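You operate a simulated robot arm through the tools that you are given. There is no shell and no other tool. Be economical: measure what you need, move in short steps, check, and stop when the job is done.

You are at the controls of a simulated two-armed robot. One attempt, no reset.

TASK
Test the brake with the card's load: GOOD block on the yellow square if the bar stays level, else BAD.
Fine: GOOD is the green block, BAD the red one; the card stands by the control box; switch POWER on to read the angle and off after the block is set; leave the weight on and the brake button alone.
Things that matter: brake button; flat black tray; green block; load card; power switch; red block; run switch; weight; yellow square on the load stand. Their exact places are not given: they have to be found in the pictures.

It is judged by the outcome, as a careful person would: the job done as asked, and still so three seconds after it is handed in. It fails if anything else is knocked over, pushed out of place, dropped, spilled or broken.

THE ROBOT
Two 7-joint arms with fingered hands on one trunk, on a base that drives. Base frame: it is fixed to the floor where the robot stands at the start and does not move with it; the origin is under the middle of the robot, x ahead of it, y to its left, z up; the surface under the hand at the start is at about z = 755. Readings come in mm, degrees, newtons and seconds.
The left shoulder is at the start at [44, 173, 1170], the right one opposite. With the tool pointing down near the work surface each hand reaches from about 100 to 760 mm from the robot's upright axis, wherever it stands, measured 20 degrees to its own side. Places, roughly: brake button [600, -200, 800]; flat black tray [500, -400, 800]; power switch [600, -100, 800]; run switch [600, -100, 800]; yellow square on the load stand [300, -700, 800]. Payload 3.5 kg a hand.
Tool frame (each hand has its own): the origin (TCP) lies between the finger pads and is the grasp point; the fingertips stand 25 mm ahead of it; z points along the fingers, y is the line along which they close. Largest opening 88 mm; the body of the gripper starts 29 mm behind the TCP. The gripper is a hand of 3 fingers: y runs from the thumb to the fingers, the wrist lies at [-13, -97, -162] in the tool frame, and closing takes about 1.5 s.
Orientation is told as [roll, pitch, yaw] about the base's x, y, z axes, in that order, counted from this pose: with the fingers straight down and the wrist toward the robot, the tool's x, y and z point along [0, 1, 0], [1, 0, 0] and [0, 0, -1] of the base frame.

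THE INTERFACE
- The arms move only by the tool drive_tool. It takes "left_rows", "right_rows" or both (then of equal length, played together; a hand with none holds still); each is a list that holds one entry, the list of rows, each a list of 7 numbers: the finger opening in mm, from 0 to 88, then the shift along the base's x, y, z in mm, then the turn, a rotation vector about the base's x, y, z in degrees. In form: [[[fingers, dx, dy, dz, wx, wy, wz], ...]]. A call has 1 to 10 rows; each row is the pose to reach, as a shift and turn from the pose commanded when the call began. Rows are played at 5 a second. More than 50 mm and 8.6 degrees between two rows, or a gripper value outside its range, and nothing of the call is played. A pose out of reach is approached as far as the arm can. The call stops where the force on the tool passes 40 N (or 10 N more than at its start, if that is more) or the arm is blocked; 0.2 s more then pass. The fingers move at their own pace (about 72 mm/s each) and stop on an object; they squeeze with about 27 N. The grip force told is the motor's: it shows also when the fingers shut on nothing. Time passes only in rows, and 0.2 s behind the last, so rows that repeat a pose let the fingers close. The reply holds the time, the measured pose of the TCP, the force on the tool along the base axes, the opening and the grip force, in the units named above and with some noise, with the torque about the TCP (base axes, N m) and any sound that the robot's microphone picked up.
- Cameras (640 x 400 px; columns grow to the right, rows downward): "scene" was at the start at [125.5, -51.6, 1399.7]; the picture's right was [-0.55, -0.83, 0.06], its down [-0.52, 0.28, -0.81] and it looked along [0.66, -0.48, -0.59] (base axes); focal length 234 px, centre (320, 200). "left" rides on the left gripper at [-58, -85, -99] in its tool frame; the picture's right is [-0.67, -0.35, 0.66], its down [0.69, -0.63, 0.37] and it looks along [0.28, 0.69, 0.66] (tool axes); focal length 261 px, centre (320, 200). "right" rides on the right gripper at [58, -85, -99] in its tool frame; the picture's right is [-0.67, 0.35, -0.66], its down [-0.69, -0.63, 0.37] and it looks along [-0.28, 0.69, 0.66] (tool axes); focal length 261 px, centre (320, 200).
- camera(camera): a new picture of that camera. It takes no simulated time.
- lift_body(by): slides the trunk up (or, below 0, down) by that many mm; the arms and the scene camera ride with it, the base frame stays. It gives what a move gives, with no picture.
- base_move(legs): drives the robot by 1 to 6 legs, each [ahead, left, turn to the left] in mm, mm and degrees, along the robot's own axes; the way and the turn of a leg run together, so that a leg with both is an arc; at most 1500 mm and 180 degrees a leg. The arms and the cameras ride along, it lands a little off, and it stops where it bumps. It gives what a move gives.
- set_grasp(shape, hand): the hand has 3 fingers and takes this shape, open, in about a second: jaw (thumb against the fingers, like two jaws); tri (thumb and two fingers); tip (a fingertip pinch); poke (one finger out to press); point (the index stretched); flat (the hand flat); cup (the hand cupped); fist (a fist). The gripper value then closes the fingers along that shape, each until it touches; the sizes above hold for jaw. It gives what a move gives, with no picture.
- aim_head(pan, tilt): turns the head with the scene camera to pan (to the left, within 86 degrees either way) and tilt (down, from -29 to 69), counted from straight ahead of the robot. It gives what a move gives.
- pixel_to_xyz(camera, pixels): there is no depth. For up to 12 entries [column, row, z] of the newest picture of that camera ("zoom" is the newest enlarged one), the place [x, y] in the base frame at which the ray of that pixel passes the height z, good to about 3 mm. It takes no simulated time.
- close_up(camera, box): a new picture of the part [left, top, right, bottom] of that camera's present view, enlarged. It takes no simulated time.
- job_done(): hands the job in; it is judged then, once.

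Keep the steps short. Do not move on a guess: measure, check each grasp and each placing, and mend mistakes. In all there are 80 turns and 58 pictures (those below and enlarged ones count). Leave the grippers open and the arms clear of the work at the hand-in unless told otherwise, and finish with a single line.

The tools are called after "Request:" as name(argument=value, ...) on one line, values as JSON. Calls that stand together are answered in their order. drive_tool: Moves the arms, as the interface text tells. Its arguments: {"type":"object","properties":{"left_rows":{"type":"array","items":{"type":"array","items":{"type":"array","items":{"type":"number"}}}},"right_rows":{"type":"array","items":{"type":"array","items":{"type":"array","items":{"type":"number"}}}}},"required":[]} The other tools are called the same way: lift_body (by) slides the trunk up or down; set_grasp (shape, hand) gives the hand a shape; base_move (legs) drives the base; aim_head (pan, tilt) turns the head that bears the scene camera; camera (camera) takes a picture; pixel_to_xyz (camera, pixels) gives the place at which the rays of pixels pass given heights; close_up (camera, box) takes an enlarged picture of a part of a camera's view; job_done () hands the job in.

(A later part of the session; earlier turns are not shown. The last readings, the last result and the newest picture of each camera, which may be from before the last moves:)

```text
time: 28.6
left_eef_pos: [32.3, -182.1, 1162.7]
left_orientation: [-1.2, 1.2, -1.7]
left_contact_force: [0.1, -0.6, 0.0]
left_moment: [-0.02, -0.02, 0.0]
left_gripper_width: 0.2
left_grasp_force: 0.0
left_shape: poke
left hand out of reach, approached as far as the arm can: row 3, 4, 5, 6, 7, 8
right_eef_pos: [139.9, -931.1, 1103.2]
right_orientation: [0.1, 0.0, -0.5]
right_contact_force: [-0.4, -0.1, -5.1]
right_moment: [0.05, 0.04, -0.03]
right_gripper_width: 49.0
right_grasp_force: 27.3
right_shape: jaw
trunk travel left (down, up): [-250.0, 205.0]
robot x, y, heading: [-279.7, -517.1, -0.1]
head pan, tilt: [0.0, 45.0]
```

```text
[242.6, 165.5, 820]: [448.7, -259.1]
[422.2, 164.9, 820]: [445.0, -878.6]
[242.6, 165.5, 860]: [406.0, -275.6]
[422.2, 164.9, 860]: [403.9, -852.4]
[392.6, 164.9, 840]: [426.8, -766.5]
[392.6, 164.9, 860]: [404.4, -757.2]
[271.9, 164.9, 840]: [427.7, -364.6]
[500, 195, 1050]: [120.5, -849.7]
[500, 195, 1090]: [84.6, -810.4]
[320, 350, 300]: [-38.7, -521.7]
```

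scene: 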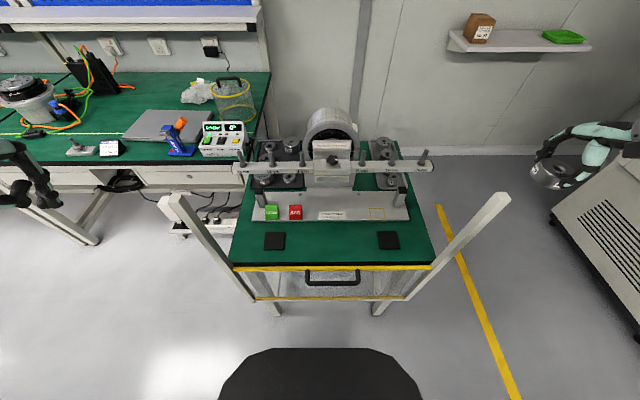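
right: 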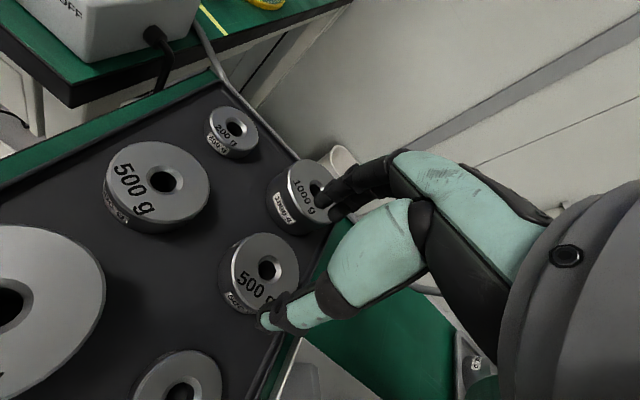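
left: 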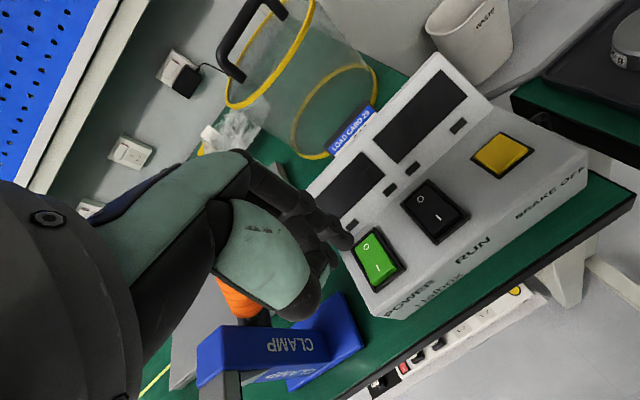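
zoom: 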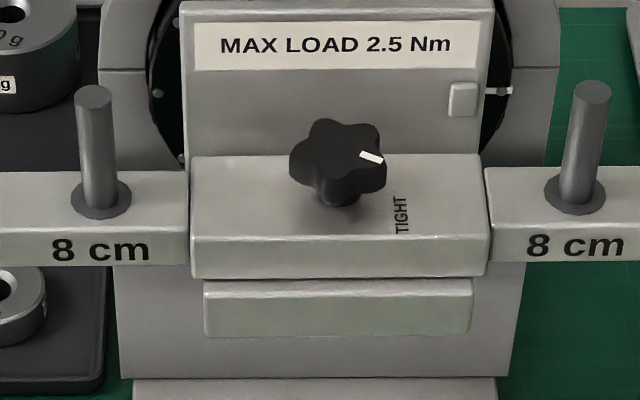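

Bar top is at z≈950, x≈306; R16 peg ≈ (305,-714). Raising the trunk 200 so the forearm passes above the guard posts, then checking.

Request:
lift_body(by=200)

Request:
drive_tool(right_rows=[[[30, 0, 40, 0, 0, 0, 0], [30, 0, 80, 0, 0, 0, 0], [30, 0, 120, 0, 0, 0, 0], [30, 0, 160, 0, 0, 0, 0], [30, 10, 200, 0, 0, 0, 0], [30, 30, 216, -30, 0, 0, 0], [30, 60, 216, -65, 0, 0, 0], [30, 90, 216, -100, 0, 0, 0], [30, 120, 216, -130, 0, 0, 0], [30, 150, 216, -160, 0, 0, 0]]])

Request:
aim_head(pan=-20, tilt=50)

Request:
camera(camera="scene")

Request:
camera(camera="right")

```text
time: 30.8
left_eef_pos: [35.1, -178.0, 1363.9]
left_orientation: [0.0, 0.1, -0.3]
left_contact_force: [-0.2, -1.0, -1.0]
left_moment: [0.0, -0.03, 0.01]
left_gripper_width: 0.0
left_grasp_force: 0.0
left_shape: poke
right_eef_pos: [141.0, -930.9, 1304.7]
right_orientation: [-0.1, 0.2, -0.4]
right_contact_force: [1.4, 0.0, -5.2]
right_moment: [0.02, -0.01, -0.01]
right_gripper_width: 48.9
right_grasp_force: 27.1
right_shape: jaw
trunk travel left (down, up): [-450.0, 5.0]
robot x, y, heading: [-281.0, -517.8, -0.3]
head pan, tilt: [0.0, 45.0]
```

```text
time: 33.0
left_eef_pos: [35.5, -176.0, 1362.9]
left_orientation: [-0.1, 0.2, -0.5]
left_contact_force: [-0.2, -0.2, 0.2]
left_moment: [0.03, 0.01, 0.0]
left_gripper_width: 0.1
left_grasp_force: 0.1
left_shape: poke
right_eef_pos: [348.9, -793.9, 1153.5]
right_orientation: [1.3, 1.6, 2.7]
right_contact_force: [-0.2, 0.6, -5.7]
right_moment: [0.01, 0.0, -0.02]
right_gripper_width: 48.8
right_grasp_force: 27.5
right_shape: jaw
right hand out of reach, approached as far as the arm can: row 3, 4, 5, 6, 7, 8, 9, 10
trunk travel left (down, up): [-450.0, 5.0]
robot x, y, heading: [-278.5, -516.9, -0.3]
head pan, tilt: [0.0, 45.0]
```

```text
time: 33.8
left_eef_pos: [33.8, -177.3, 1364.5]
left_orientation: [0.0, 0.1, -0.4]
left_contact_force: [0.7, 1.3, -0.2]
left_moment: [0.05, 0.0, 0.01]
left_gripper_width: 0.0
left_grasp_force: 0.1
left_shape: poke
right_eef_pos: [348.8, -794.9, 1154.5]
right_orientation: [1.3, 1.7, 2.7]
right_contact_force: [-0.1, 0.1, -4.2]
right_moment: [0.02, 0.03, 0.0]
right_gripper_width: 48.5
right_grasp_force: 26.6
right_shape: jaw
trunk travel left (down, up): [-450.0, 5.0]
robot x, y, heading: [-279.1, -515.9, -0.2]
head pan, tilt: [-20.0, 50.0]
```

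```text
23 pictures are left
```

scene: 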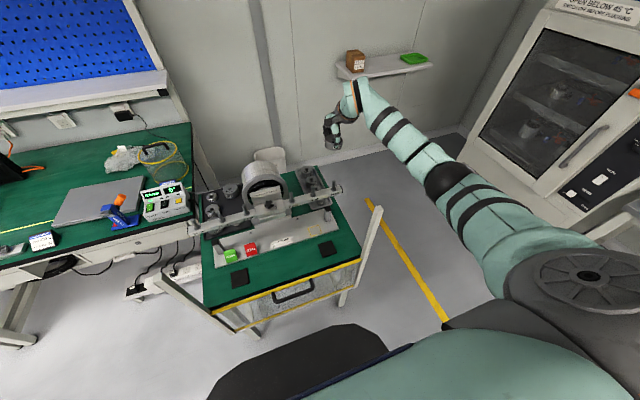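

```text
22 pictures are left
```

right: 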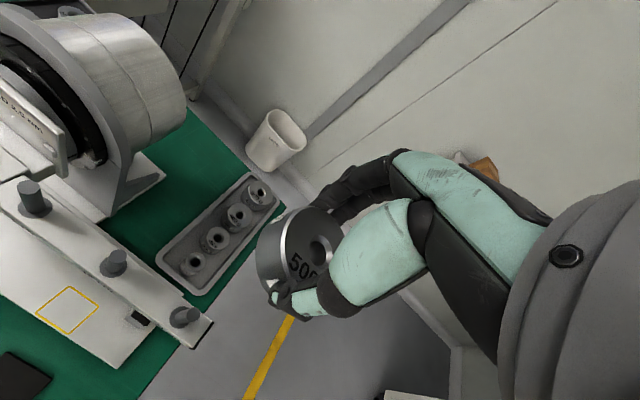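

The hand stopped off-target at (349,-794,1154) — arm posture limit. A small downward move (well above the pegs) will show how the command continues.

Request:
drive_tool(right_rows=[[[30, 0, 0, -20, 0, 0, 0], [30, 0, 0, -40, 0, 0, 0], [30, 0, 0, -50, 0, 0, 0], [30, 0, 0, -50, 0, 0, 0]]])

```text
time: 34.8
left_eef_pos: [34.7, -177.3, 1363.2]
left_orientation: [0.1, 0.0, -0.4]
left_contact_force: [0.2, 0.6, 0.3]
left_moment: [-0.01, 0.01, 0.03]
left_gripper_width: 0.1
left_grasp_force: 0.1
left_shape: poke
right_eef_pos: [352.7, -795.8, 1103.5]
right_orientation: [1.4, 1.5, 2.8]
right_contact_force: [0.4, 0.9, -5.0]
right_moment: [0.0, 0.02, 0.01]
right_gripper_width: 48.6
right_grasp_force: 26.8
right_shape: jaw
trunk travel left (down, up): [-450.0, 5.0]
robot x, y, heading: [-281.1, -520.1, -0.7]
head pan, tilt: [-20.0, 50.0]
```

Command restarts from the achieved pose. Moving toward above R16 and squaring the orientation.

Request:
drive_tool(right_rows=[[[30, -12, 20, 0, -0.5, -0.5, -1], [30, -24, 40, 0, -1.4, -1.5, -2.8], [30, -36, 60, 0, -1.4, -1.5, -2.8], [30, -46, 80, 0, -1.4, -1.5, -2.8], [30, -46, 80, 0, -1.4, -1.5, -2.8]]])

Request:
camera(camera="right")

```text
time: 36.0
left_eef_pos: [35.3, -177.8, 1363.8]
left_orientation: [0.0, 0.0, -0.4]
left_contact_force: [-0.2, 0.6, 0.3]
left_moment: [-0.04, -0.01, -0.02]
left_gripper_width: 0.1
left_grasp_force: 0.0
left_shape: poke
right_eef_pos: [368.1, -788.6, 1108.4]
right_orientation: [1.1, 1.3, 2.3]
right_contact_force: [-0.2, 0.0, -4.8]
right_moment: [0.04, 0.02, -0.01]
right_gripper_width: 48.5
right_grasp_force: 27.3
right_shape: jaw
right hand out of reach, approached as far as the arm can: row 1, 2, 3, 4, 5
trunk travel left (down, up): [-450.0, 5.0]
robot x, y, heading: [-277.7, -516.4, -0.5]
head pan, tilt: [-20.0, 50.0]
```

```text
21 pictures are left
```

right: 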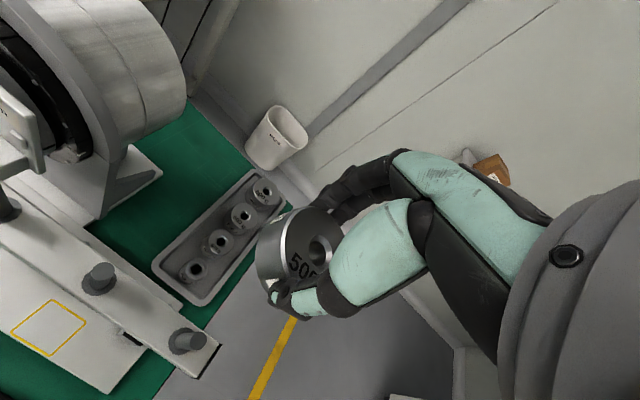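

Joint limit again; I'll use the base for the horizontal shift instead. First measure the pegs R16 (99,270) and R24 (186,335).

Request:
close_up(camera="right", box=[60, 230, 240, 390])

Request:
pixel_to_xyz(camera="right", pixels=[[100, 270, 980], [100, 270, 1000], [187, 334, 980], [187, 334, 1000], [97, 290, 950], [185, 350, 950], [318, 249, 1108], [318, 249, 1100]])

```text
2.50 times, centred on (150, 310) of right
```

zoom: 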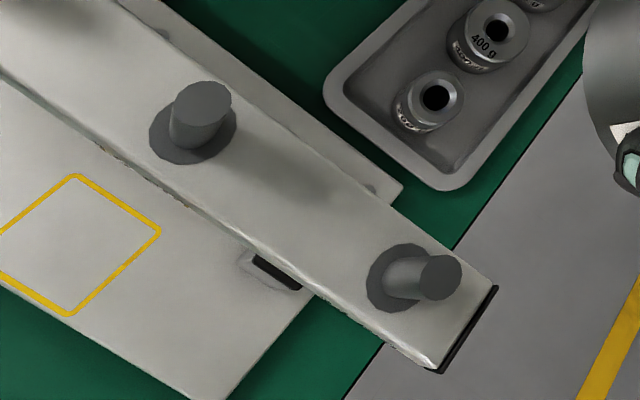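

```text
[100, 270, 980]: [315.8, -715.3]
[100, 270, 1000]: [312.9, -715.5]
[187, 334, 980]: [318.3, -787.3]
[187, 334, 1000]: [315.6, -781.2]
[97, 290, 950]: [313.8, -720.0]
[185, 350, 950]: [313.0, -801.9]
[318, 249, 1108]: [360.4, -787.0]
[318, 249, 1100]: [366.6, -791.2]
```

Request:
pixel_to_xyz(camera="right", pixels=[[105.2, 268.8, 980], [105.2, 268.8, 990], [105.2, 268.8, 1000], [99.2, 284.8, 950], [99.2, 284.8, 945], [198, 340.8, 980], [198, 340.8, 1000], [182, 341.2, 950], [182, 341.2, 940]])

Request:
base_move(legs=[[-54, 72, 0]])

Request:
camera(camera="right")

```text
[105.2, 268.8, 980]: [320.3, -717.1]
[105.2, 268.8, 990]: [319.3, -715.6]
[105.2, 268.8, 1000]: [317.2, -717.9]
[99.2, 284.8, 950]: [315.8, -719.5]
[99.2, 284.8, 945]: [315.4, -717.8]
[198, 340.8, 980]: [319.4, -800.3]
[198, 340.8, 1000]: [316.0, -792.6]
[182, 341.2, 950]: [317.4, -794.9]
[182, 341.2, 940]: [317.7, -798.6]
```

```text
time: 37.1
left_eef_pos: [-11.6, -115.1, 1363.9]
left_orientation: [0.3, 0.3, -0.6]
left_contact_force: [0.4, 0.1, -0.6]
left_moment: [0.03, 0.04, 0.01]
left_gripper_width: 0.1
left_grasp_force: 0.1
left_shape: poke
right_eef_pos: [321.5, -726.4, 1103.3]
right_orientation: [1.5, 1.6, 2.1]
right_contact_force: [-0.1, -0.3, -4.9]
right_moment: [0.02, 0.0, 0.0]
right_gripper_width: 48.8
right_grasp_force: 27.2
right_shape: jaw
trunk travel left (down, up): [-450.0, 5.0]
robot x, y, heading: [-331.5, -444.9, -0.5]
head pan, tilt: [-20.0, 50.0]
```

```text
19 pictures are left
```

right: 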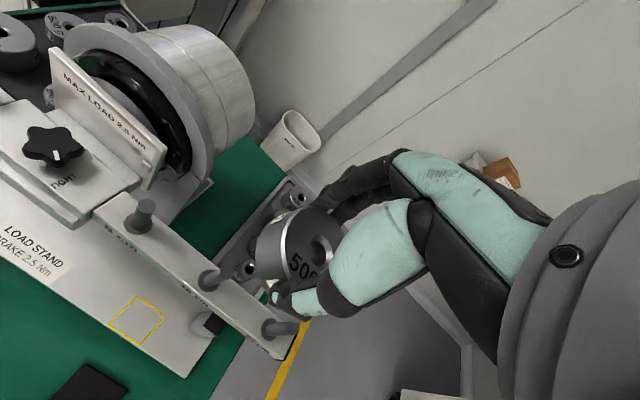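

R16 peg ≈ (317,-718), top z≈998, bar ≈947. Lowering to TCP z≈1050 while squaring the tool and shifting +10 in y.

Request:
drive_tool(right_rows=[[[30, 0, 0, -25, 0, 0, 0], [30, 0, 0, -45, 0, 0, 0], [30, -1, 4, -50, -0.7, -0.8, -1], [30, -2, 9, -53, -1.5, -1.6, -2.1], [30, -2, 9, -53, -1.5, -1.6, -2.1]]])

Request:
camera(camera="right")

Request:
camera(camera="scene")

```text
time: 38.3
left_eef_pos: [-15.6, -109.0, 1363.3]
left_orientation: [0.0, 0.1, -0.6]
left_contact_force: [0.2, 0.3, 0.2]
left_moment: [0.01, 0.0, -0.01]
left_gripper_width: 0.0
left_grasp_force: 0.2
left_shape: poke
right_eef_pos: [333.9, -727.5, 1051.5]
right_orientation: [-0.2, -0.1, 0.3]
right_contact_force: [0.0, 0.6, -4.2]
right_moment: [0.03, 0.02, -0.02]
right_gripper_width: 48.4
right_grasp_force: 27.5
right_shape: jaw
right hand out of reach, approached as far as the arm can: row 3, 4, 5
trunk travel left (down, up): [-450.0, 5.0]
robot x, y, heading: [-332.7, -444.7, -0.4]
head pan, tilt: [-20.0, 50.0]
```

```text
18 pictures are left
```

right: 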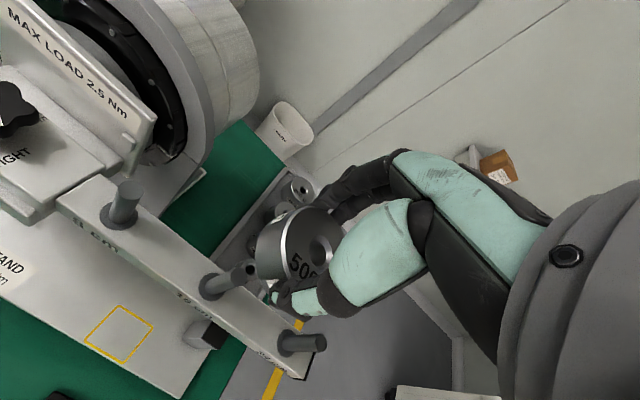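

```text
17 pictures are left
```

scene: 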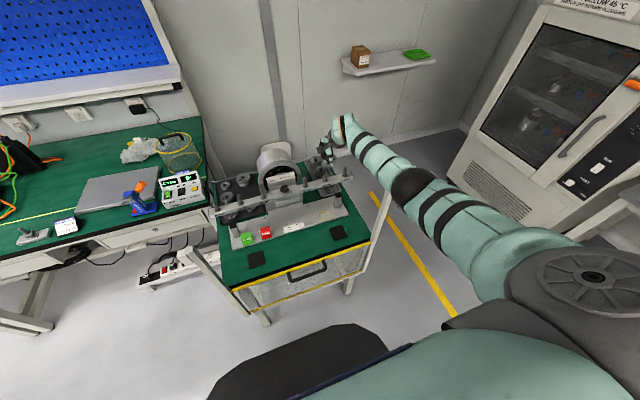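

The arm is nearly straight and limited inward. I'll raise, move the hand outward and back into the earlier comfortable posture, and let the base bring it over the peg.

Request:
drive_tool(right_rows=[[[30, 0, 0, 40, 0, 0, 0], [30, 0, -10, 80, 0, 0, 0], [30, 0, -40, 110, 0, 0, 0], [30, -10, -80, 120, 0, 0, 0], [30, -35, -115, 120, 0, 0, 0], [30, -70, -130, 120, 0, 0, 0], [30, -110, -135, 120, 0, 0, 0], [30, -145, -135, 120, 0, 0, 0], [30, -145, -135, 120, 0, 0, 0]]])

```text
time: 40.3
left_eef_pos: [-16.6, -106.3, 1364.5]
left_orientation: [0.1, 0.2, -0.6]
left_contact_force: [-0.8, -0.5, -1.2]
left_moment: [0.0, 0.0, 0.0]
left_gripper_width: 0.0
left_grasp_force: 0.1
left_shape: poke
right_eef_pos: [190.9, -861.8, 1169.1]
right_orientation: [-0.4, -0.2, -0.1]
right_contact_force: [0.2, 0.0, -4.9]
right_moment: [0.05, 0.01, -0.01]
right_gripper_width: 48.3
right_grasp_force: 27.2
right_shape: jaw
right hand out of reach, approached as far as the arm can: row 1
trunk travel left (down, up): [-450.0, 5.0]
robot x, y, heading: [-331.5, -444.3, -0.6]
head pan, tilt: [-20.0, 50.0]
```

In reach again at rel (522,-418). Driving the base 128 ahead and 145 left to bring the weight over R16.

Request:
base_move(legs=[[0, 145, 0.5], [128, 0, 0]])

Request:
drive_tool(right_rows=[[[30, 0, 0, -30, 0, 0, 0], [30, 0, 0, -60, 0, 0, 0], [30, 0, 0, -90, 0, 0, 0], [30, 0, 0, -110, 0, 0, 0], [30, 0, 0, -110, 0, 0, 0]]])

Request:
camera(camera="right")

```text
time: 42.6
left_eef_pos: [103.9, 40.9, 1364.4]
left_orientation: [-0.1, -0.2, -0.1]
left_contact_force: [0.4, 0.6, 0.1]
left_moment: [0.0, 0.01, 0.02]
left_gripper_width: 0.0
left_grasp_force: 0.0
left_shape: poke
right_eef_pos: [319.8, -711.6, 1171.3]
right_orientation: [-0.5, -0.4, 0.5]
right_contact_force: [0.6, 0.5, -4.6]
right_moment: [0.01, 0.04, 0.0]
right_gripper_width: 48.3
right_grasp_force: 27.1
right_shape: jaw
trunk travel left (down, up): [-450.0, 5.0]
robot x, y, heading: [-202.2, -300.8, -0.2]
head pan, tilt: [-20.0, 50.0]
```

```text
time: 43.8
left_eef_pos: [108.2, 41.1, 1365.2]
left_orientation: [0.0, -0.1, -0.1]
left_contact_force: [-0.8, 0.2, 0.3]
left_moment: [-0.01, 0.02, 0.0]
left_gripper_width: 0.0
left_grasp_force: 0.1
left_shape: poke
right_eef_pos: [321.7, -711.6, 1058.8]
right_orientation: [-0.5, -0.3, 0.5]
right_contact_force: [-0.8, -0.6, -5.0]
right_moment: [0.0, -0.02, -0.01]
right_gripper_width: 48.1
right_grasp_force: 26.9
right_shape: jaw
trunk travel left (down, up): [-450.0, 5.0]
robot x, y, heading: [-203.9, -302.3, -0.4]
head pan, tilt: [-20.0, 50.0]
```

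```text
16 pictures are left
```

right: 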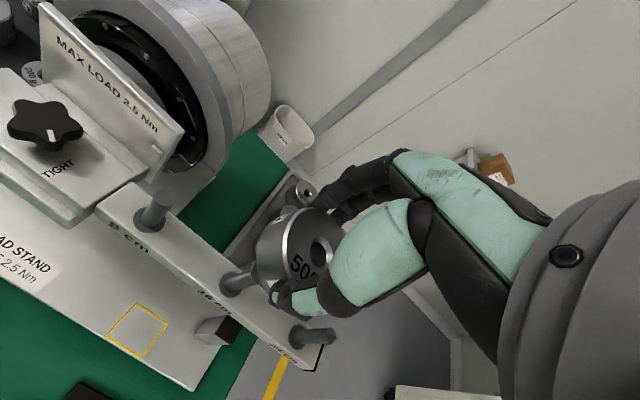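

Zooming to measure hole and peg relation.

Request:
close_up(camera="right", box=[200, 190, 360, 330])

```text
2.86 times, centred on (280, 260) of right
```

zoom: 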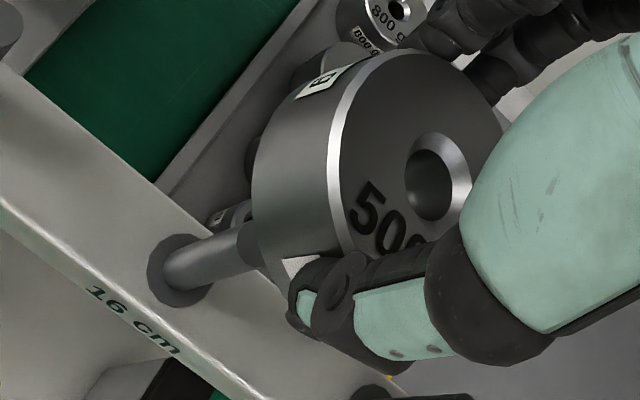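

In the image, the vertical through the peg collar (183,270 zoom) passes within 2 px of the hole centre, so sideways it is aligned; along the view direction the hole is ~5 mm short by size/height estimates. Shift (+4,-3), then descend gently.

Request:
drive_tool(right_rows=[[[30, 4, -3, 0, 0, 0, 0], [30, 4, -3, -15, 0, 0, 0], [30, 4, -3, -28, 0, 0, 0], [30, 4, -3, -36, 0, 0, 0], [30, 4, -3, -42, 0, 0, 0], [30, 4, -3, -47, 0, 0, 0], [30, 4, -3, -51, 0, 0, 0]]])

Request:
close_up(camera="right", box=[200, 190, 360, 330])

```text
time: 45.4
left_eef_pos: [108.3, 40.6, 1363.6]
left_orientation: [0.1, -0.1, 0.0]
left_contact_force: [-1.0, 0.3, 0.3]
left_moment: [-0.01, 0.0, -0.02]
left_gripper_width: 0.0
left_grasp_force: 0.1
left_shape: poke
right_eef_pos: [325.6, -716.7, 1006.5]
right_orientation: [-0.4, -0.3, 0.6]
right_contact_force: [0.5, -1.0, -2.7]
right_moment: [0.0, 0.06, -0.01]
right_gripper_width: 48.1
right_grasp_force: 27.0
right_shape: jaw
trunk travel left (down, up): [-450.0, 5.0]
robot x, y, heading: [-202.3, -300.8, 0.4]
head pan, tilt: [-20.0, 50.0]
```

```text
2.86 times, centred on (280, 260) of right
```

zoom: 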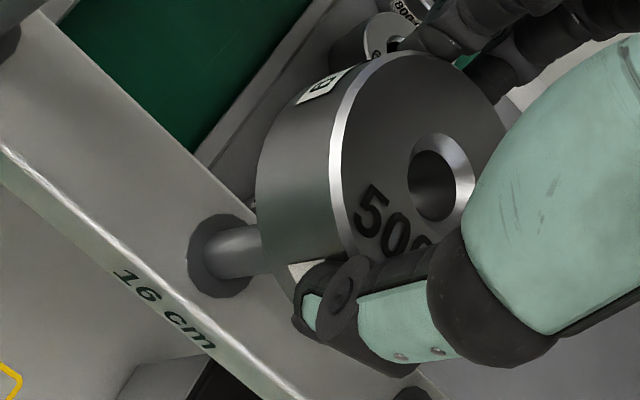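

The collar's apparent movement doesn't match a still bar; checking bar and display in the scene view.

Request:
close_up(camera="scene", box=[100, 110, 420, 310])

```text
2.00 times, centred on (260, 210) of scene
```

zoom: 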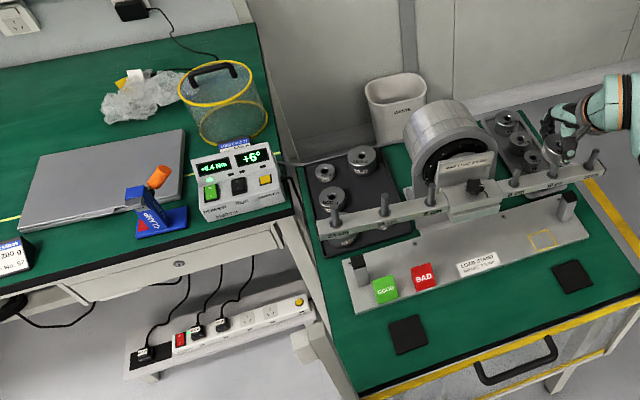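

Angle reads +6° at ~0.4 Nm: the weight is sitting on the peg tip and the brake is slipping already. I'll lift 25 mm, roll the hand 6° to match the tilted peg, correct the offset, and look again.

Request:
drive_tool(right_rows=[[[30, 0, 0, 12, 0, 0, 0], [30, 0, 0, 25, 0, 0, 0], [30, 2, -8, 30, 6, 0, 0], [30, 2, -8, 30, 6, 0, 0]]])

Request:
close_up(camera="right", box=[200, 190, 360, 330])

Request:
close_up(camera="scene", box=[180, 150, 420, 300])

```text
time: 46.4
left_eef_pos: [108.5, 40.5, 1363.4]
left_orientation: [0.0, 0.0, -0.1]
left_contact_force: [-0.1, 1.1, 0.3]
left_moment: [0.03, -0.02, 0.01]
left_gripper_width: 0.1
left_grasp_force: 0.2
left_shape: poke
right_eef_pos: [328.1, -724.9, 1037.5]
right_orientation: [5.5, -0.3, 0.5]
right_contact_force: [-0.1, -0.4, -4.4]
right_moment: [-0.01, 0.01, 0.0]
right_gripper_width: 48.2
right_grasp_force: 27.1
right_shape: jaw
trunk travel left (down, up): [-450.0, 5.0]
robot x, y, heading: [-201.5, -299.4, -0.1]
head pan, tilt: [-20.0, 50.0]
```

```text
2.86 times, centred on (280, 260) of right
```

zoom: 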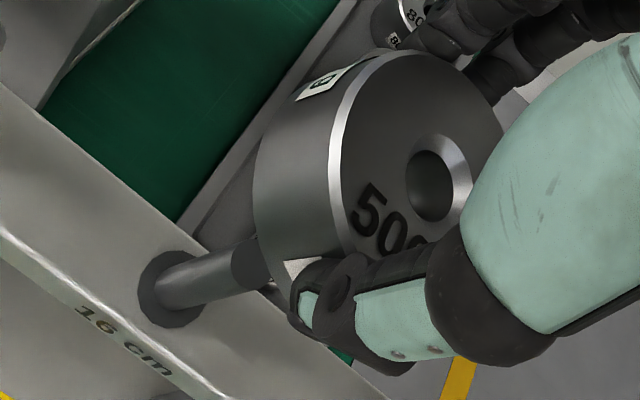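

```text
2.67 times, centred on (300, 225) of scene
```

zoom: 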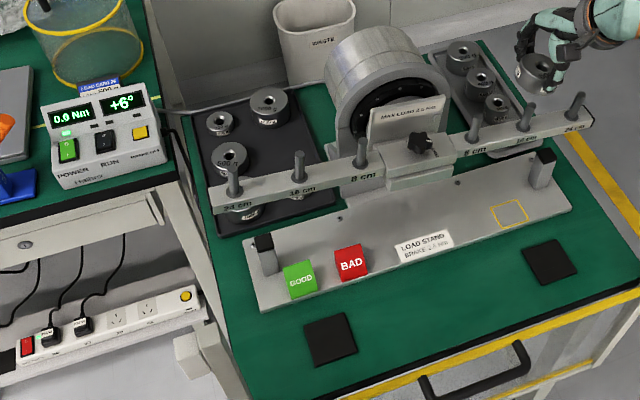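

Angle stays +6° unloaded. The peg line passes ~22 zoom px below the hole centre (~4 mm sideways). Shifting (-2,-3) and descending along the tilted peg axis, watching force.

Request:
drive_tool(right_rows=[[[30, -2, -3.2, 0, 0, 0, 0], [30, -2, -2, -12, 0, 0, 0], [30, -2, -1, -22, 0, 0, 0], [30, -2, 0, -30, 0, 0, 0], [30, -2, 0.5, -35, 0, 0, 0], [30, -2, 1, -39, 0, 0, 0]]])

Request:
close_up(camera="right", box=[200, 190, 360, 330])

```text
time: 47.8
left_eef_pos: [107.9, 38.6, 1363.4]
left_orientation: [0.1, 0.0, -0.1]
left_contact_force: [0.5, -0.2, 0.4]
left_moment: [-0.02, -0.03, 0.0]
left_gripper_width: 0.3
left_grasp_force: 0.1
left_shape: poke
right_eef_pos: [325.5, -723.5, 998.3]
right_orientation: [5.5, -0.3, 0.3]
right_contact_force: [-0.4, -1.2, -2.5]
right_moment: [-0.01, 0.02, 0.03]
right_gripper_width: 48.1
right_grasp_force: 27.3
right_shape: jaw
trunk travel left (down, up): [-450.0, 5.0]
robot x, y, heading: [-200.6, -300.6, -0.4]
head pan, tilt: [-20.0, 50.0]
```

```text
2.86 times, centred on (280, 260) of right
```

zoom: 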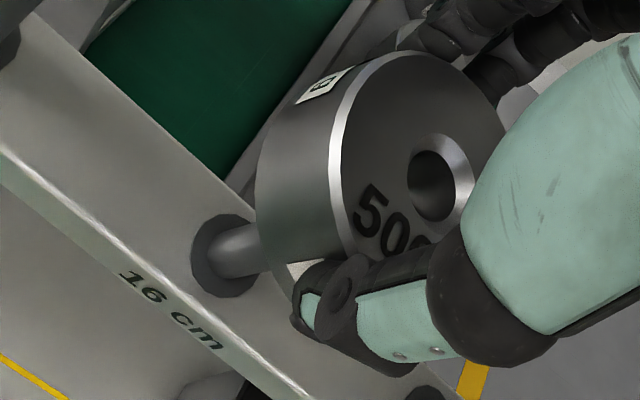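

Load 2.4 N taken again at this height: still on the peg tip, sideways aligned, so the remaining error is along the camera's viewing direction. Trying a +3.5 mm step that way: lift 6, shift, lower.

Request:
drive_tool(right_rows=[[[30, 0, 0, 6, 0, 0, 0], [30, 2.8, -2.1, 6, 0, 0, 0], [30, 2.8, -2.1, 1, 0, 0, 0], [30, 2.8, -2.1, -3, 0, 0, 0], [30, 2.8, -2.1, -5, 0, 0, 0], [30, 2.8, -2.1, -5, 0, 0, 0]]])

```text
time: 49.2
left_eef_pos: [108.5, 39.9, 1363.3]
left_orientation: [-0.1, -0.1, 0.0]
left_contact_force: [0.3, -0.3, 0.0]
left_moment: [-0.02, -0.02, 0.01]
left_gripper_width: 0.0
left_grasp_force: 0.0
left_shape: poke
right_eef_pos: [328.4, -724.8, 995.2]
right_orientation: [5.5, -0.4, 0.4]
right_contact_force: [0.1, -0.4, -3.4]
right_moment: [-0.04, 0.02, 0.01]
right_gripper_width: 48.2
right_grasp_force: 26.9
right_shape: jaw
trunk travel left (down, up): [-450.0, 5.0]
robot x, y, heading: [-201.9, -302.7, -0.2]
head pan, tilt: [-20.0, 50.0]
```

Force -3.4 N, unclear; lowering 8 mm more and reading, with a look.

Request:
drive_tool(right_rows=[[[30, 0, 0.4, -4, 0, 0, 0], [30, 0, 0.8, -8, 0, 0, 0], [30, 0, 0.8, -8, 0, 0, 0]]])

Request:
close_up(camera="right", box=[200, 190, 360, 330])

```text
time: 50.0
left_eef_pos: [108.7, 38.9, 1364.2]
left_orientation: [0.0, 0.0, 0.0]
left_contact_force: [0.7, 0.1, 0.2]
left_moment: [-0.01, 0.06, -0.03]
left_gripper_width: 0.1
left_grasp_force: 0.0
left_shape: poke
right_eef_pos: [329.0, -723.7, 985.2]
right_orientation: [5.4, -0.3, 0.5]
right_contact_force: [-0.6, -1.1, -3.8]
right_moment: [0.0, 0.02, 0.03]
right_gripper_width: 47.9
right_grasp_force: 26.9
right_shape: jaw
trunk travel left (down, up): [-450.0, 5.0]
robot x, y, heading: [-203.6, -298.4, -0.2]
head pan, tilt: [-20.0, 50.0]
```

```text
2.86 times, centred on (280, 260) of right
```

zoom: 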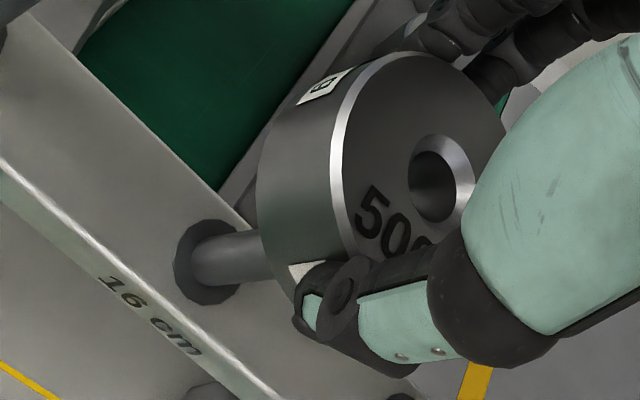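

Still on the tip (bar sinks with it). The mean free-hang moments imply the weight's centre sits about (+1,-5) from the TCP, lower than I assumed, so the hand is ~11 mm too far ahead. Lift 20, shift (-11,+3), re-look and read the angle.

Request:
drive_tool(right_rows=[[[30, 0, 0, 12, 0, 0, 0], [30, 0, 0, 24, 0, 0, 0], [30, -6, 2, 24, 0, 0, 0], [30, -11, 3, 24, 0, 0, 0], [30, -11, 3, 24, 0, 0, 0]]])

Request:
close_up(camera="scene", box=[180, 150, 420, 300])

Request:
close_up(camera="right", box=[180, 190, 360, 340])

```text
time: 51.2
left_eef_pos: [109.3, 41.4, 1363.8]
left_orientation: [0.0, 0.0, -0.1]
left_contact_force: [0.4, 0.6, -0.3]
left_moment: [0.01, 0.01, -0.02]
left_gripper_width: 0.0
left_grasp_force: 0.1
left_shape: poke
right_eef_pos: [318.2, -721.1, 1009.7]
right_orientation: [5.5, -0.3, 0.4]
right_contact_force: [0.9, -0.3, -4.2]
right_moment: [0.04, 0.01, 0.0]
right_gripper_width: 47.8
right_grasp_force: 26.9
right_shape: jaw
trunk travel left (down, up): [-450.0, 5.0]
robot x, y, heading: [-202.7, -299.6, -0.2]
head pan, tilt: [-20.0, 50.0]
```

```text
2.67 times, centred on (300, 225) of scene
```

zoom: 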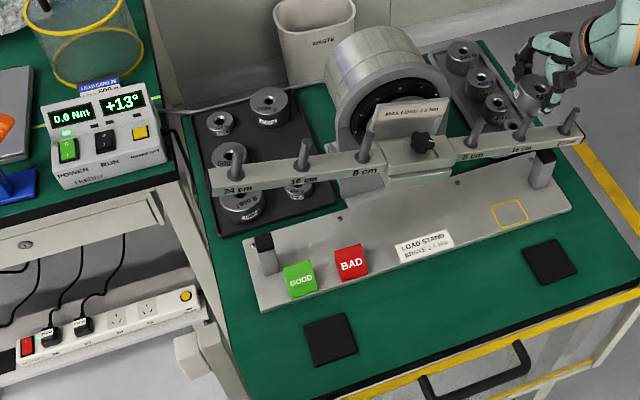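

```text
2.67 times, centred on (270, 265) of right
```

zoom: 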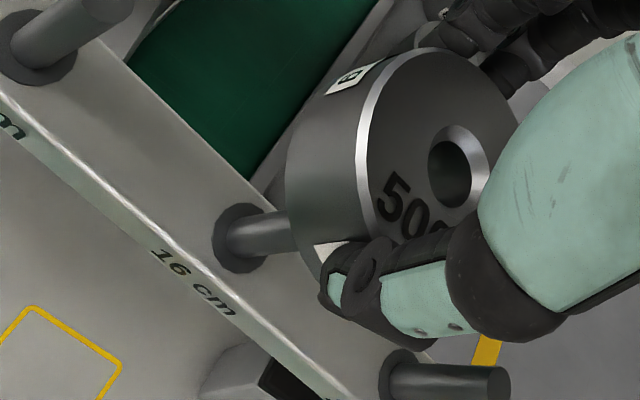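

Angle is +13° now. Rolling the hand by 7.5° more to match, and shifting to (315.5,-733) so the hole lies on the peg's tilted axis ~25 mm off the tip; then verify (expect collar near px (240,282)).

Request:
drive_tool(right_rows=[[[30, -1, -6, 0, 3.7, 0, 0], [30, -2.5, -12, 0, 7.5, 0, 0], [30, -2.5, -12, 0, 7.5, 0, 0]]])

Request:
close_up(camera="right", box=[180, 190, 360, 340])

```text
time: 52.0
left_eef_pos: [109.3, 40.8, 1363.5]
left_orientation: [-0.1, 0.0, -0.1]
left_contact_force: [0.3, 0.9, 0.5]
left_moment: [-0.01, -0.01, -0.01]
left_gripper_width: 0.0
left_grasp_force: 0.1
left_shape: poke
right_eef_pos: [315.7, -732.3, 1010.7]
right_orientation: [13.1, -0.3, 0.4]
right_contact_force: [-0.2, 0.1, -4.4]
right_moment: [0.01, 0.01, -0.02]
right_gripper_width: 48.0
right_grasp_force: 26.9
right_shape: jaw
trunk travel left (down, up): [-450.0, 5.0]
robot x, y, heading: [-202.1, -298.9, -0.1]
head pan, tilt: [-20.0, 50.0]
```

```text
2.67 times, centred on (270, 265) of right
```

zoom: 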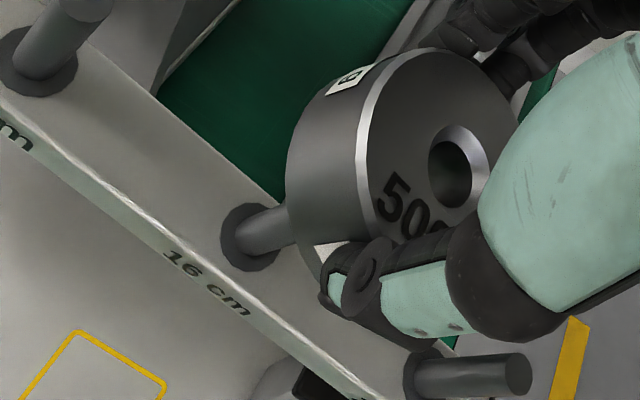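

Peg spacing in this view gives range: peg axis lies at (+1.4,-5.5) of the TCP, the hole ray agrees there within ~1 mm. Nudge (+0.5,+0.8) and descend along the tilted axis 38 mm.

Request:
drive_tool(right_rows=[[[30, 0.5, 0.8, 0, 0, 0, 0], [30, 0.5, 3.5, -12, 0, 0, 0], [30, 0.5, 5.8, -22, 0, 0, 0], [30, 0.5, 7.3, -28, 0, 0, 0], [30, 0.5, 8.4, -33, 0, 0, 0], [30, 0.5, 9.4, -37, 0, 0, 0], [30, 0.5, 9.4, -37, 0, 0, 0]]])

```text
time: 53.6
left_eef_pos: [110.1, 40.5, 1363.7]
left_orientation: [-0.1, 0.1, -0.1]
left_contact_force: [-0.5, -0.3, -0.7]
left_moment: [0.0, 0.02, -0.01]
left_gripper_width: 0.0
left_grasp_force: 0.0
left_shape: poke
right_eef_pos: [314.8, -723.9, 972.4]
right_orientation: [13.0, -0.4, 0.5]
right_contact_force: [0.4, 0.6, -4.6]
right_moment: [0.0, 0.03, -0.01]
right_gripper_width: 47.9
right_grasp_force: 27.2
right_shape: jaw
trunk travel left (down, up): [-450.0, 5.0]
robot x, y, heading: [-206.7, -303.4, -0.2]
head pan, tilt: [-20.0, 50.0]
```

Force unchanged (-4.6 N): no tip contact. Continuing 12 mm along the axis and looking.

Request:
drive_tool(right_rows=[[[30, 0, 1, -4, 0, 0, 0], [30, 0, 1.9, -8, 0, 0, 0], [30, 0, 2.8, -12, 0, 0, 0], [30, 0, 2.8, -12, 0, 0, 0]]])

Request:
close_up(camera="right", box=[180, 190, 360, 340])

```text
time: 54.6
left_eef_pos: [107.6, 41.7, 1364.1]
left_orientation: [0.0, 0.0, -0.1]
left_contact_force: [-0.5, 0.6, 0.5]
left_moment: [-0.01, 0.0, 0.05]
left_gripper_width: 0.0
left_grasp_force: 0.1
left_shape: poke
right_eef_pos: [316.1, -721.4, 960.1]
right_orientation: [13.0, -0.3, 0.4]
right_contact_force: [0.4, 0.4, -5.0]
right_moment: [0.02, 0.02, 0.0]
right_gripper_width: 47.9
right_grasp_force: 26.6
right_shape: jaw
trunk travel left (down, up): [-450.0, 5.0]
robot x, y, heading: [-207.5, -301.9, -0.3]
head pan, tilt: [-20.0, 50.0]
```

```text
2.67 times, centred on (270, 265) of right
```

zoom: 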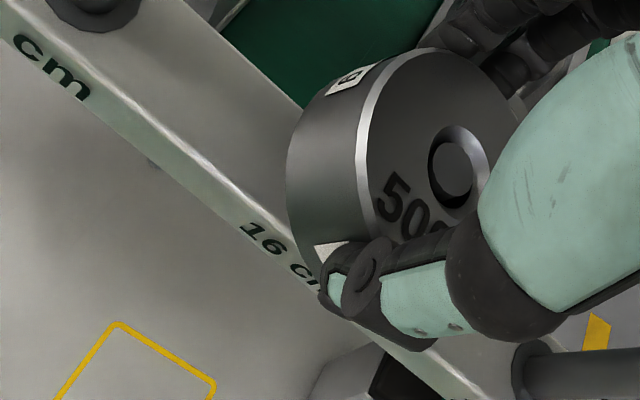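

The peg is visibly inside the hole. Descending the rest (≈25 mm) along the axis.

Request:
drive_tool(right_rows=[[[30, 0, 2.2, -9, 0, 0, 0], [30, 0, 4, -17, 0, 0, 0], [30, 0, 4.9, -21, 0, 0, 0], [30, 0, 5.6, -24, 0, 0, 0], [30, 0, 6, -26, 0, 0, 0], [30, 0, 6, -26, 0, 0, 0]]])

Request:
close_up(camera="scene", box=[180, 150, 420, 300])

```text
time: 56.0
left_eef_pos: [108.2, 40.3, 1363.7]
left_orientation: [0.0, 0.0, -0.1]
left_contact_force: [-0.5, -0.6, 0.9]
left_moment: [-0.03, -0.02, 0.0]
left_gripper_width: 0.0
left_grasp_force: 0.1
left_shape: poke
right_eef_pos: [316.8, -715.1, 933.9]
right_orientation: [13.0, -0.3, 0.4]
right_contact_force: [0.7, -0.8, -3.6]
right_moment: [-0.03, -0.03, 0.04]
right_gripper_width: 48.0
right_grasp_force: 27.0
right_shape: jaw
trunk travel left (down, up): [-450.0, 5.0]
robot x, y, heading: [-204.1, -299.8, 0.1]
head pan, tilt: [-20.0, 50.0]
```

```text
2.67 times, centred on (300, 225) of scene
```

zoom: 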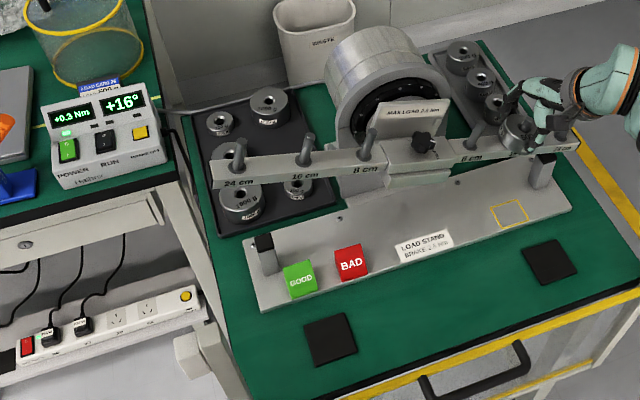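

Angle +16°, seated or nearly so, bar following down to the stop post. Following down gently until the stop is felt.

Request:
drive_tool(right_rows=[[[30, 0, 0.5, -3, 1.5, 0, 0], [30, 0, 1, -6, 2.5, 0, 0], [30, 0, 1.5, -9, 3, 0, 0], [30, 0, 2, -12, 3.5, 0, 0], [30, 0, 2.5, -15, 4, 0, 0]]])

```text
time: 57.2
left_eef_pos: [106.7, 40.2, 1363.6]
left_orientation: [0.1, -0.1, -0.2]
left_contact_force: [0.5, 0.5, -0.3]
left_moment: [0.0, 0.02, -0.01]
left_gripper_width: 0.2
left_grasp_force: 0.0
left_shape: poke
right_eef_pos: [316.3, -712.4, 922.6]
right_orientation: [17.0, -0.7, 0.3]
right_contact_force: [-0.1, -6.4, 12.7]
right_moment: [-0.12, -0.02, -0.09]
right_gripper_width: 48.1
right_grasp_force: 26.9
right_shape: jaw
trunk travel left (down, up): [-450.0, 5.0]
robot x, y, heading: [-203.0, -304.0, 0.0]
head pan, tilt: [-20.0, 50.0]
```

Stop reached (12.7 N). Easing 3 mm, opening the fingers, then retracting along the tool axis.

Request:
drive_tool(right_rows=[[[30, 0, -0.5, 4, 0, 0, 0], [55, 0, -0.5, 4, 0, 0, 0], [66, 0, -0.5, 4, 0, 0, 0], [66, 0, -0.5, 4, 0, 0, 0], [66, 0, -5, 17, 0, 0, 0], [66, 0, -10, 34, 0, 0, 0], [66, 0, -18, 60, 0, 0, 0], [66, 0, -28, 95, 0, 0, 0], [66, 0, -28, 140, 0, 0, 0]]])

Request:
close_up(camera="scene", box=[180, 150, 420, 300])

```text
time: 59.2
left_eef_pos: [107.7, 41.8, 1363.2]
left_orientation: [0.0, 0.0, -0.1]
left_contact_force: [0.2, 0.0, 0.5]
left_moment: [0.03, 0.0, 0.05]
left_gripper_width: 0.0
left_grasp_force: 0.0
left_shape: poke
right_eef_pos: [314.2, -740.2, 1059.1]
right_orientation: [17.0, -0.3, 0.4]
right_contact_force: [0.3, -0.1, 0.3]
right_moment: [0.02, -0.03, 0.01]
right_gripper_width: 65.9
right_grasp_force: 0.1
right_shape: jaw
trunk travel left (down, up): [-450.0, 5.0]
robot x, y, heading: [-202.9, -299.2, -0.1]
head pan, tilt: [-20.0, 50.0]
```

```text
2.67 times, centred on (300, 225) of scene
```

zoom: 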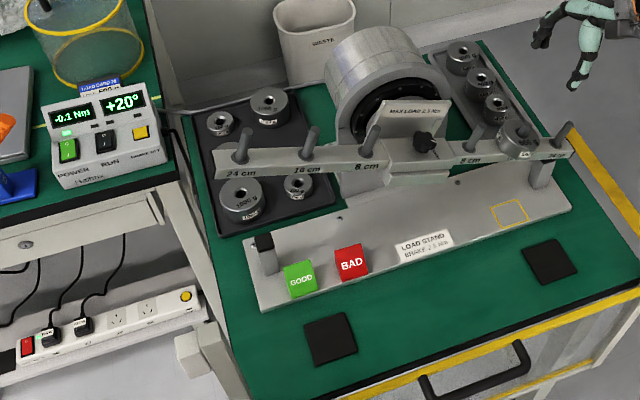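

The weight is on R16 right; the angle is +20° with the bar down on its stop: not level → BAD (red block). Now measuring the red block and square from this enlarged picture.

Request:
pixel_to_xyz(camera="zoom", pixels=[[341, 285, 765], [370, 276, 765], [333, 250, 795], [361, 243, 795], [351, 264, 780], [490, 210, 765], [520, 200, 765], [528, 220, 765], [498, 230, 765], [544, 158, 870], [261, 310, 755], [570, 208, 765]])

Request:
drive_tool(right_rows=[[[80, -20, 20, 30, -5, 0, 0], [80, -45, 50, 60, -11, 0, 0], [80, -70, 80, 85, -17, 0, 0], [80, -90, 110, 90, -17, 0, 0], [80, -110, 140, 90, -17, 0, 0]]])

```text
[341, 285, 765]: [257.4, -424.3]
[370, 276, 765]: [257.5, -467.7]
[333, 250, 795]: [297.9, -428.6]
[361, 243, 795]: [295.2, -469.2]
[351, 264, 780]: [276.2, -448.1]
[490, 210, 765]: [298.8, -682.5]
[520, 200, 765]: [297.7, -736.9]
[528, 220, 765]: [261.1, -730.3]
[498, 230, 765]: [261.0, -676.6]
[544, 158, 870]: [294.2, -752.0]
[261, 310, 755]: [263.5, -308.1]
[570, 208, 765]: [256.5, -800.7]
```

```text
time: 60.4
left_eef_pos: [107.4, 41.4, 1364.8]
left_orientation: [0.0, 0.1, -0.1]
left_contact_force: [-0.2, 0.6, -0.1]
left_moment: [-0.04, 0.04, -0.01]
left_gripper_width: 0.0
left_grasp_force: 0.1
left_shape: poke
right_eef_pos: [211.3, -664.1, 1164.8]
right_orientation: [0.7, 0.0, 1.5]
right_contact_force: [0.0, 0.6, 0.8]
right_moment: [-0.01, 0.01, 0.01]
right_gripper_width: 79.8
right_grasp_force: 0.1
right_shape: jaw
right hand out of reach, approached as far as the arm can: row 3, 4, 5
trunk travel left (down, up): [-450.0, 5.0]
robot x, y, heading: [-203.0, -295.7, -0.3]
head pan, tilt: [-20.0, 50.0]
```

Red block: centre ≈ (278,-446.5), top z≈792; square centre ≈ (280,-707). I'll grip the block across y with the hand yawed 90° and leaned back ~22° to stay clear of the bar. First the yaw, here at z≈1165.

Request:
drive_tool(right_rows=[[[80, 0, 0, 0, 0, 0, 8], [80, 0, 0, 0, 0, 0, 16], [80, 0, 0, 0, 0, 0, 24], [80, 0, 0, 0, 0, 0, 32], [80, 0, 0, 0, 0, 0, 40], [80, 0, 0, 0, 0, 0, 48], [80, 0, 0, 0, 0, 0, 56], [80, 0, 0, 0, 0, 0, 64], [80, 0, 0, 0, 0, 0, 72], [80, 0, 0, 0, 0, 0, 80]]])

```text
time: 62.6
left_eef_pos: [108.2, 40.5, 1363.6]
left_orientation: [0.0, 0.1, 0.0]
left_contact_force: [0.2, 0.9, -0.7]
left_moment: [0.01, 0.03, -0.01]
left_gripper_width: 0.1
left_grasp_force: 0.0
left_shape: poke
right_eef_pos: [212.8, -666.5, 1162.3]
right_orientation: [0.0, -0.3, 80.7]
right_contact_force: [0.7, 1.9, -1.3]
right_moment: [-0.01, 0.0, -0.01]
right_gripper_width: 79.8
right_grasp_force: 0.0
right_shape: jaw
trunk travel left (down, up): [-450.0, 5.0]
robot x, y, heading: [-204.0, -295.8, -0.2]
head pan, tilt: [-20.0, 50.0]
```

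Yaw works. Remaining 9° yaw, then lean.

Request:
drive_tool(right_rows=[[[80, 0, 0, 0, 0, 0, 8], [80, 0, 0, 0, 0, 0, 9.3]]])

Request:
drive_tool(right_rows=[[[80, 0, 0, 0, 0, -8, 0], [80, 0, 0, 0, 0, -15, 0], [80, 10, 0, 0, 0, -22, 0], [80, 35, 15, 0, 0, -22, 0], [80, 60, 30, 0, 0, -22, 0]]])

```text
time: 63.2
left_eef_pos: [108.8, 41.4, 1363.9]
left_orientation: [0.0, 0.0, -0.1]
left_contact_force: [0.0, 0.2, -0.3]
left_moment: [0.01, 0.02, -0.04]
left_gripper_width: 0.0
left_grasp_force: 0.2
left_shape: poke
right_eef_pos: [213.0, -666.1, 1162.6]
right_orientation: [0.1, -0.2, 89.9]
right_contact_force: [-0.6, -0.4, 0.0]
right_moment: [0.02, -0.01, 0.01]
right_gripper_width: 80.0
right_grasp_force: 0.1
right_shape: jaw
trunk travel left (down, up): [-450.0, 5.0]
robot x, y, heading: [-204.4, -302.2, -0.1]
head pan, tilt: [-20.0, 50.0]
```

```text
time: 64.4
left_eef_pos: [111.5, 42.1, 1362.9]
left_orientation: [-0.2, 0.1, -0.3]
left_contact_force: [-1.0, 0.7, 0.3]
left_moment: [-0.02, 0.01, 0.0]
left_gripper_width: 0.1
left_grasp_force: 0.0
left_shape: poke
right_eef_pos: [275.5, -633.3, 1162.8]
right_orientation: [-22.0, -0.2, 89.9]
right_contact_force: [0.6, 0.6, -0.1]
right_moment: [-0.02, 0.0, 0.01]
right_gripper_width: 80.1
right_grasp_force: 0.0
right_shape: jaw
trunk travel left (down, up): [-450.0, 5.0]
robot x, y, heading: [-205.3, -297.4, -0.1]
head pan, tilt: [-20.0, 50.0]
```

Driving the base 186 left so the hand is over the red block's y (hand at z≈1163, above all pegs).

Request:
base_move(legs=[[0, 186, 0]])

Request:
drive_tool(right_rows=[[[80, -25, 0, 0, 0, 0, 0], [80, -45, 0, -20, 0, 0, 0], [80, -45, 0, -65, 0, 0, 0], [80, -45, 0, -110, 0, 0, 0], [80, -45, 0, -155, 0, 0, 0], [80, -45, 0, -200, 0, 0, 0], [80, -45, 0, -245, 0, 0, 0], [80, -45, 0, -275, 0, 0, 0]]])

```text
time: 65.9
left_eef_pos: [109.9, 223.1, 1366.4]
left_orientation: [0.1, 0.0, -0.3]
left_contact_force: [-0.3, 0.1, 0.4]
left_moment: [-0.01, 0.0, 0.03]
left_gripper_width: 0.0
left_grasp_force: 0.1
left_shape: poke
right_eef_pos: [273.2, -453.9, 1162.7]
right_orientation: [-21.9, -0.6, 89.8]
right_contact_force: [0.0, -0.1, 0.3]
right_moment: [0.0, -0.03, 0.03]
right_gripper_width: 80.0
right_grasp_force: 0.0
right_shape: jaw
trunk travel left (down, up): [-450.0, 5.0]
robot x, y, heading: [-201.6, -116.7, -0.0]
head pan, tilt: [-20.0, 50.0]
```

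```text
time: 67.7
left_eef_pos: [109.4, 227.2, 1363.1]
left_orientation: [0.0, 0.0, -0.3]
left_contact_force: [0.6, 0.0, 0.6]
left_moment: [-0.01, 0.03, -0.01]
left_gripper_width: 0.0
left_grasp_force: 0.1
left_shape: poke
right_eef_pos: [230.2, -449.0, 889.8]
right_orientation: [-22.0, -0.3, 89.8]
right_contact_force: [-0.1, -0.2, 0.4]
right_moment: [-0.01, -0.01, -0.01]
right_gripper_width: 79.9
right_grasp_force: 0.0
right_shape: jaw
trunk travel left (down, up): [-450.0, 5.0]
robot x, y, heading: [-203.8, -110.3, -0.3]
head pan, tilt: [-20.0, 50.0]
```

Now to (255,-447,832) with opening 60 and one right-camera picture to verify alignment.

Request:
drive_tool(right_rows=[[[60, 5, 1, -20, 0, 0, 0], [60, 15, 2, -40, 0, 0, 0], [60, 25, 2, -58, 0, 0, 0], [60, 25, 2, -58, 0, 0, 0]]])

Request:
camera(camera="right")

```text
time: 68.7
left_eef_pos: [109.6, 226.7, 1363.8]
left_orientation: [0.0, 0.0, -0.3]
left_contact_force: [-0.5, -0.8, 0.0]
left_moment: [0.01, -0.03, -0.01]
left_gripper_width: 0.0
left_grasp_force: 0.0
left_shape: poke
right_eef_pos: [254.6, -446.0, 832.5]
right_orientation: [-22.0, -0.4, 89.8]
right_contact_force: [0.6, -0.5, -0.1]
right_moment: [0.01, -0.02, 0.0]
right_gripper_width: 60.5
right_grasp_force: 0.0
right_shape: jaw
trunk travel left (down, up): [-450.0, 5.0]
robot x, y, heading: [-205.2, -111.1, -0.4]
head pan, tilt: [-20.0, 50.0]
```

```text
2 pictures are left
```

right: 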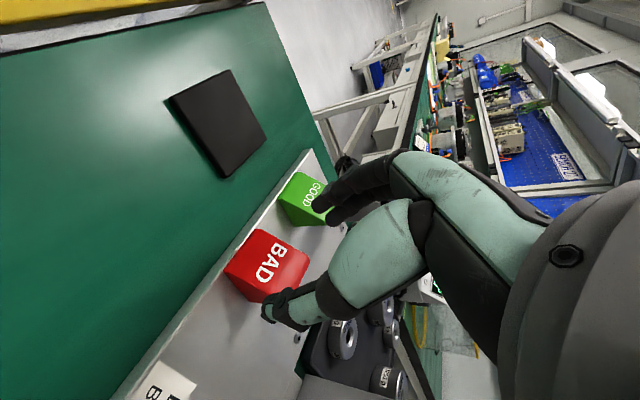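

Measuring the block in this view.

Request:
pixel_to_xyz(camera="right", pixels=[[224, 270, 768], [256, 229, 768], [242, 250, 768], [309, 258, 792], [264, 302, 768], [290, 280, 792], [270, 265, 785], [278, 199, 768], [326, 225, 768], [284, 321, 805]])

```text
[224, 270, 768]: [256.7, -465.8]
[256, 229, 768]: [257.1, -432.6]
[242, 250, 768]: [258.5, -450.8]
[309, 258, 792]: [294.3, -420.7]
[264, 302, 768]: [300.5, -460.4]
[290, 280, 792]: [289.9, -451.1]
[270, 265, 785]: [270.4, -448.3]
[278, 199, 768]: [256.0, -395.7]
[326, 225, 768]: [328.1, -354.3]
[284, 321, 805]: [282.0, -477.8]
```

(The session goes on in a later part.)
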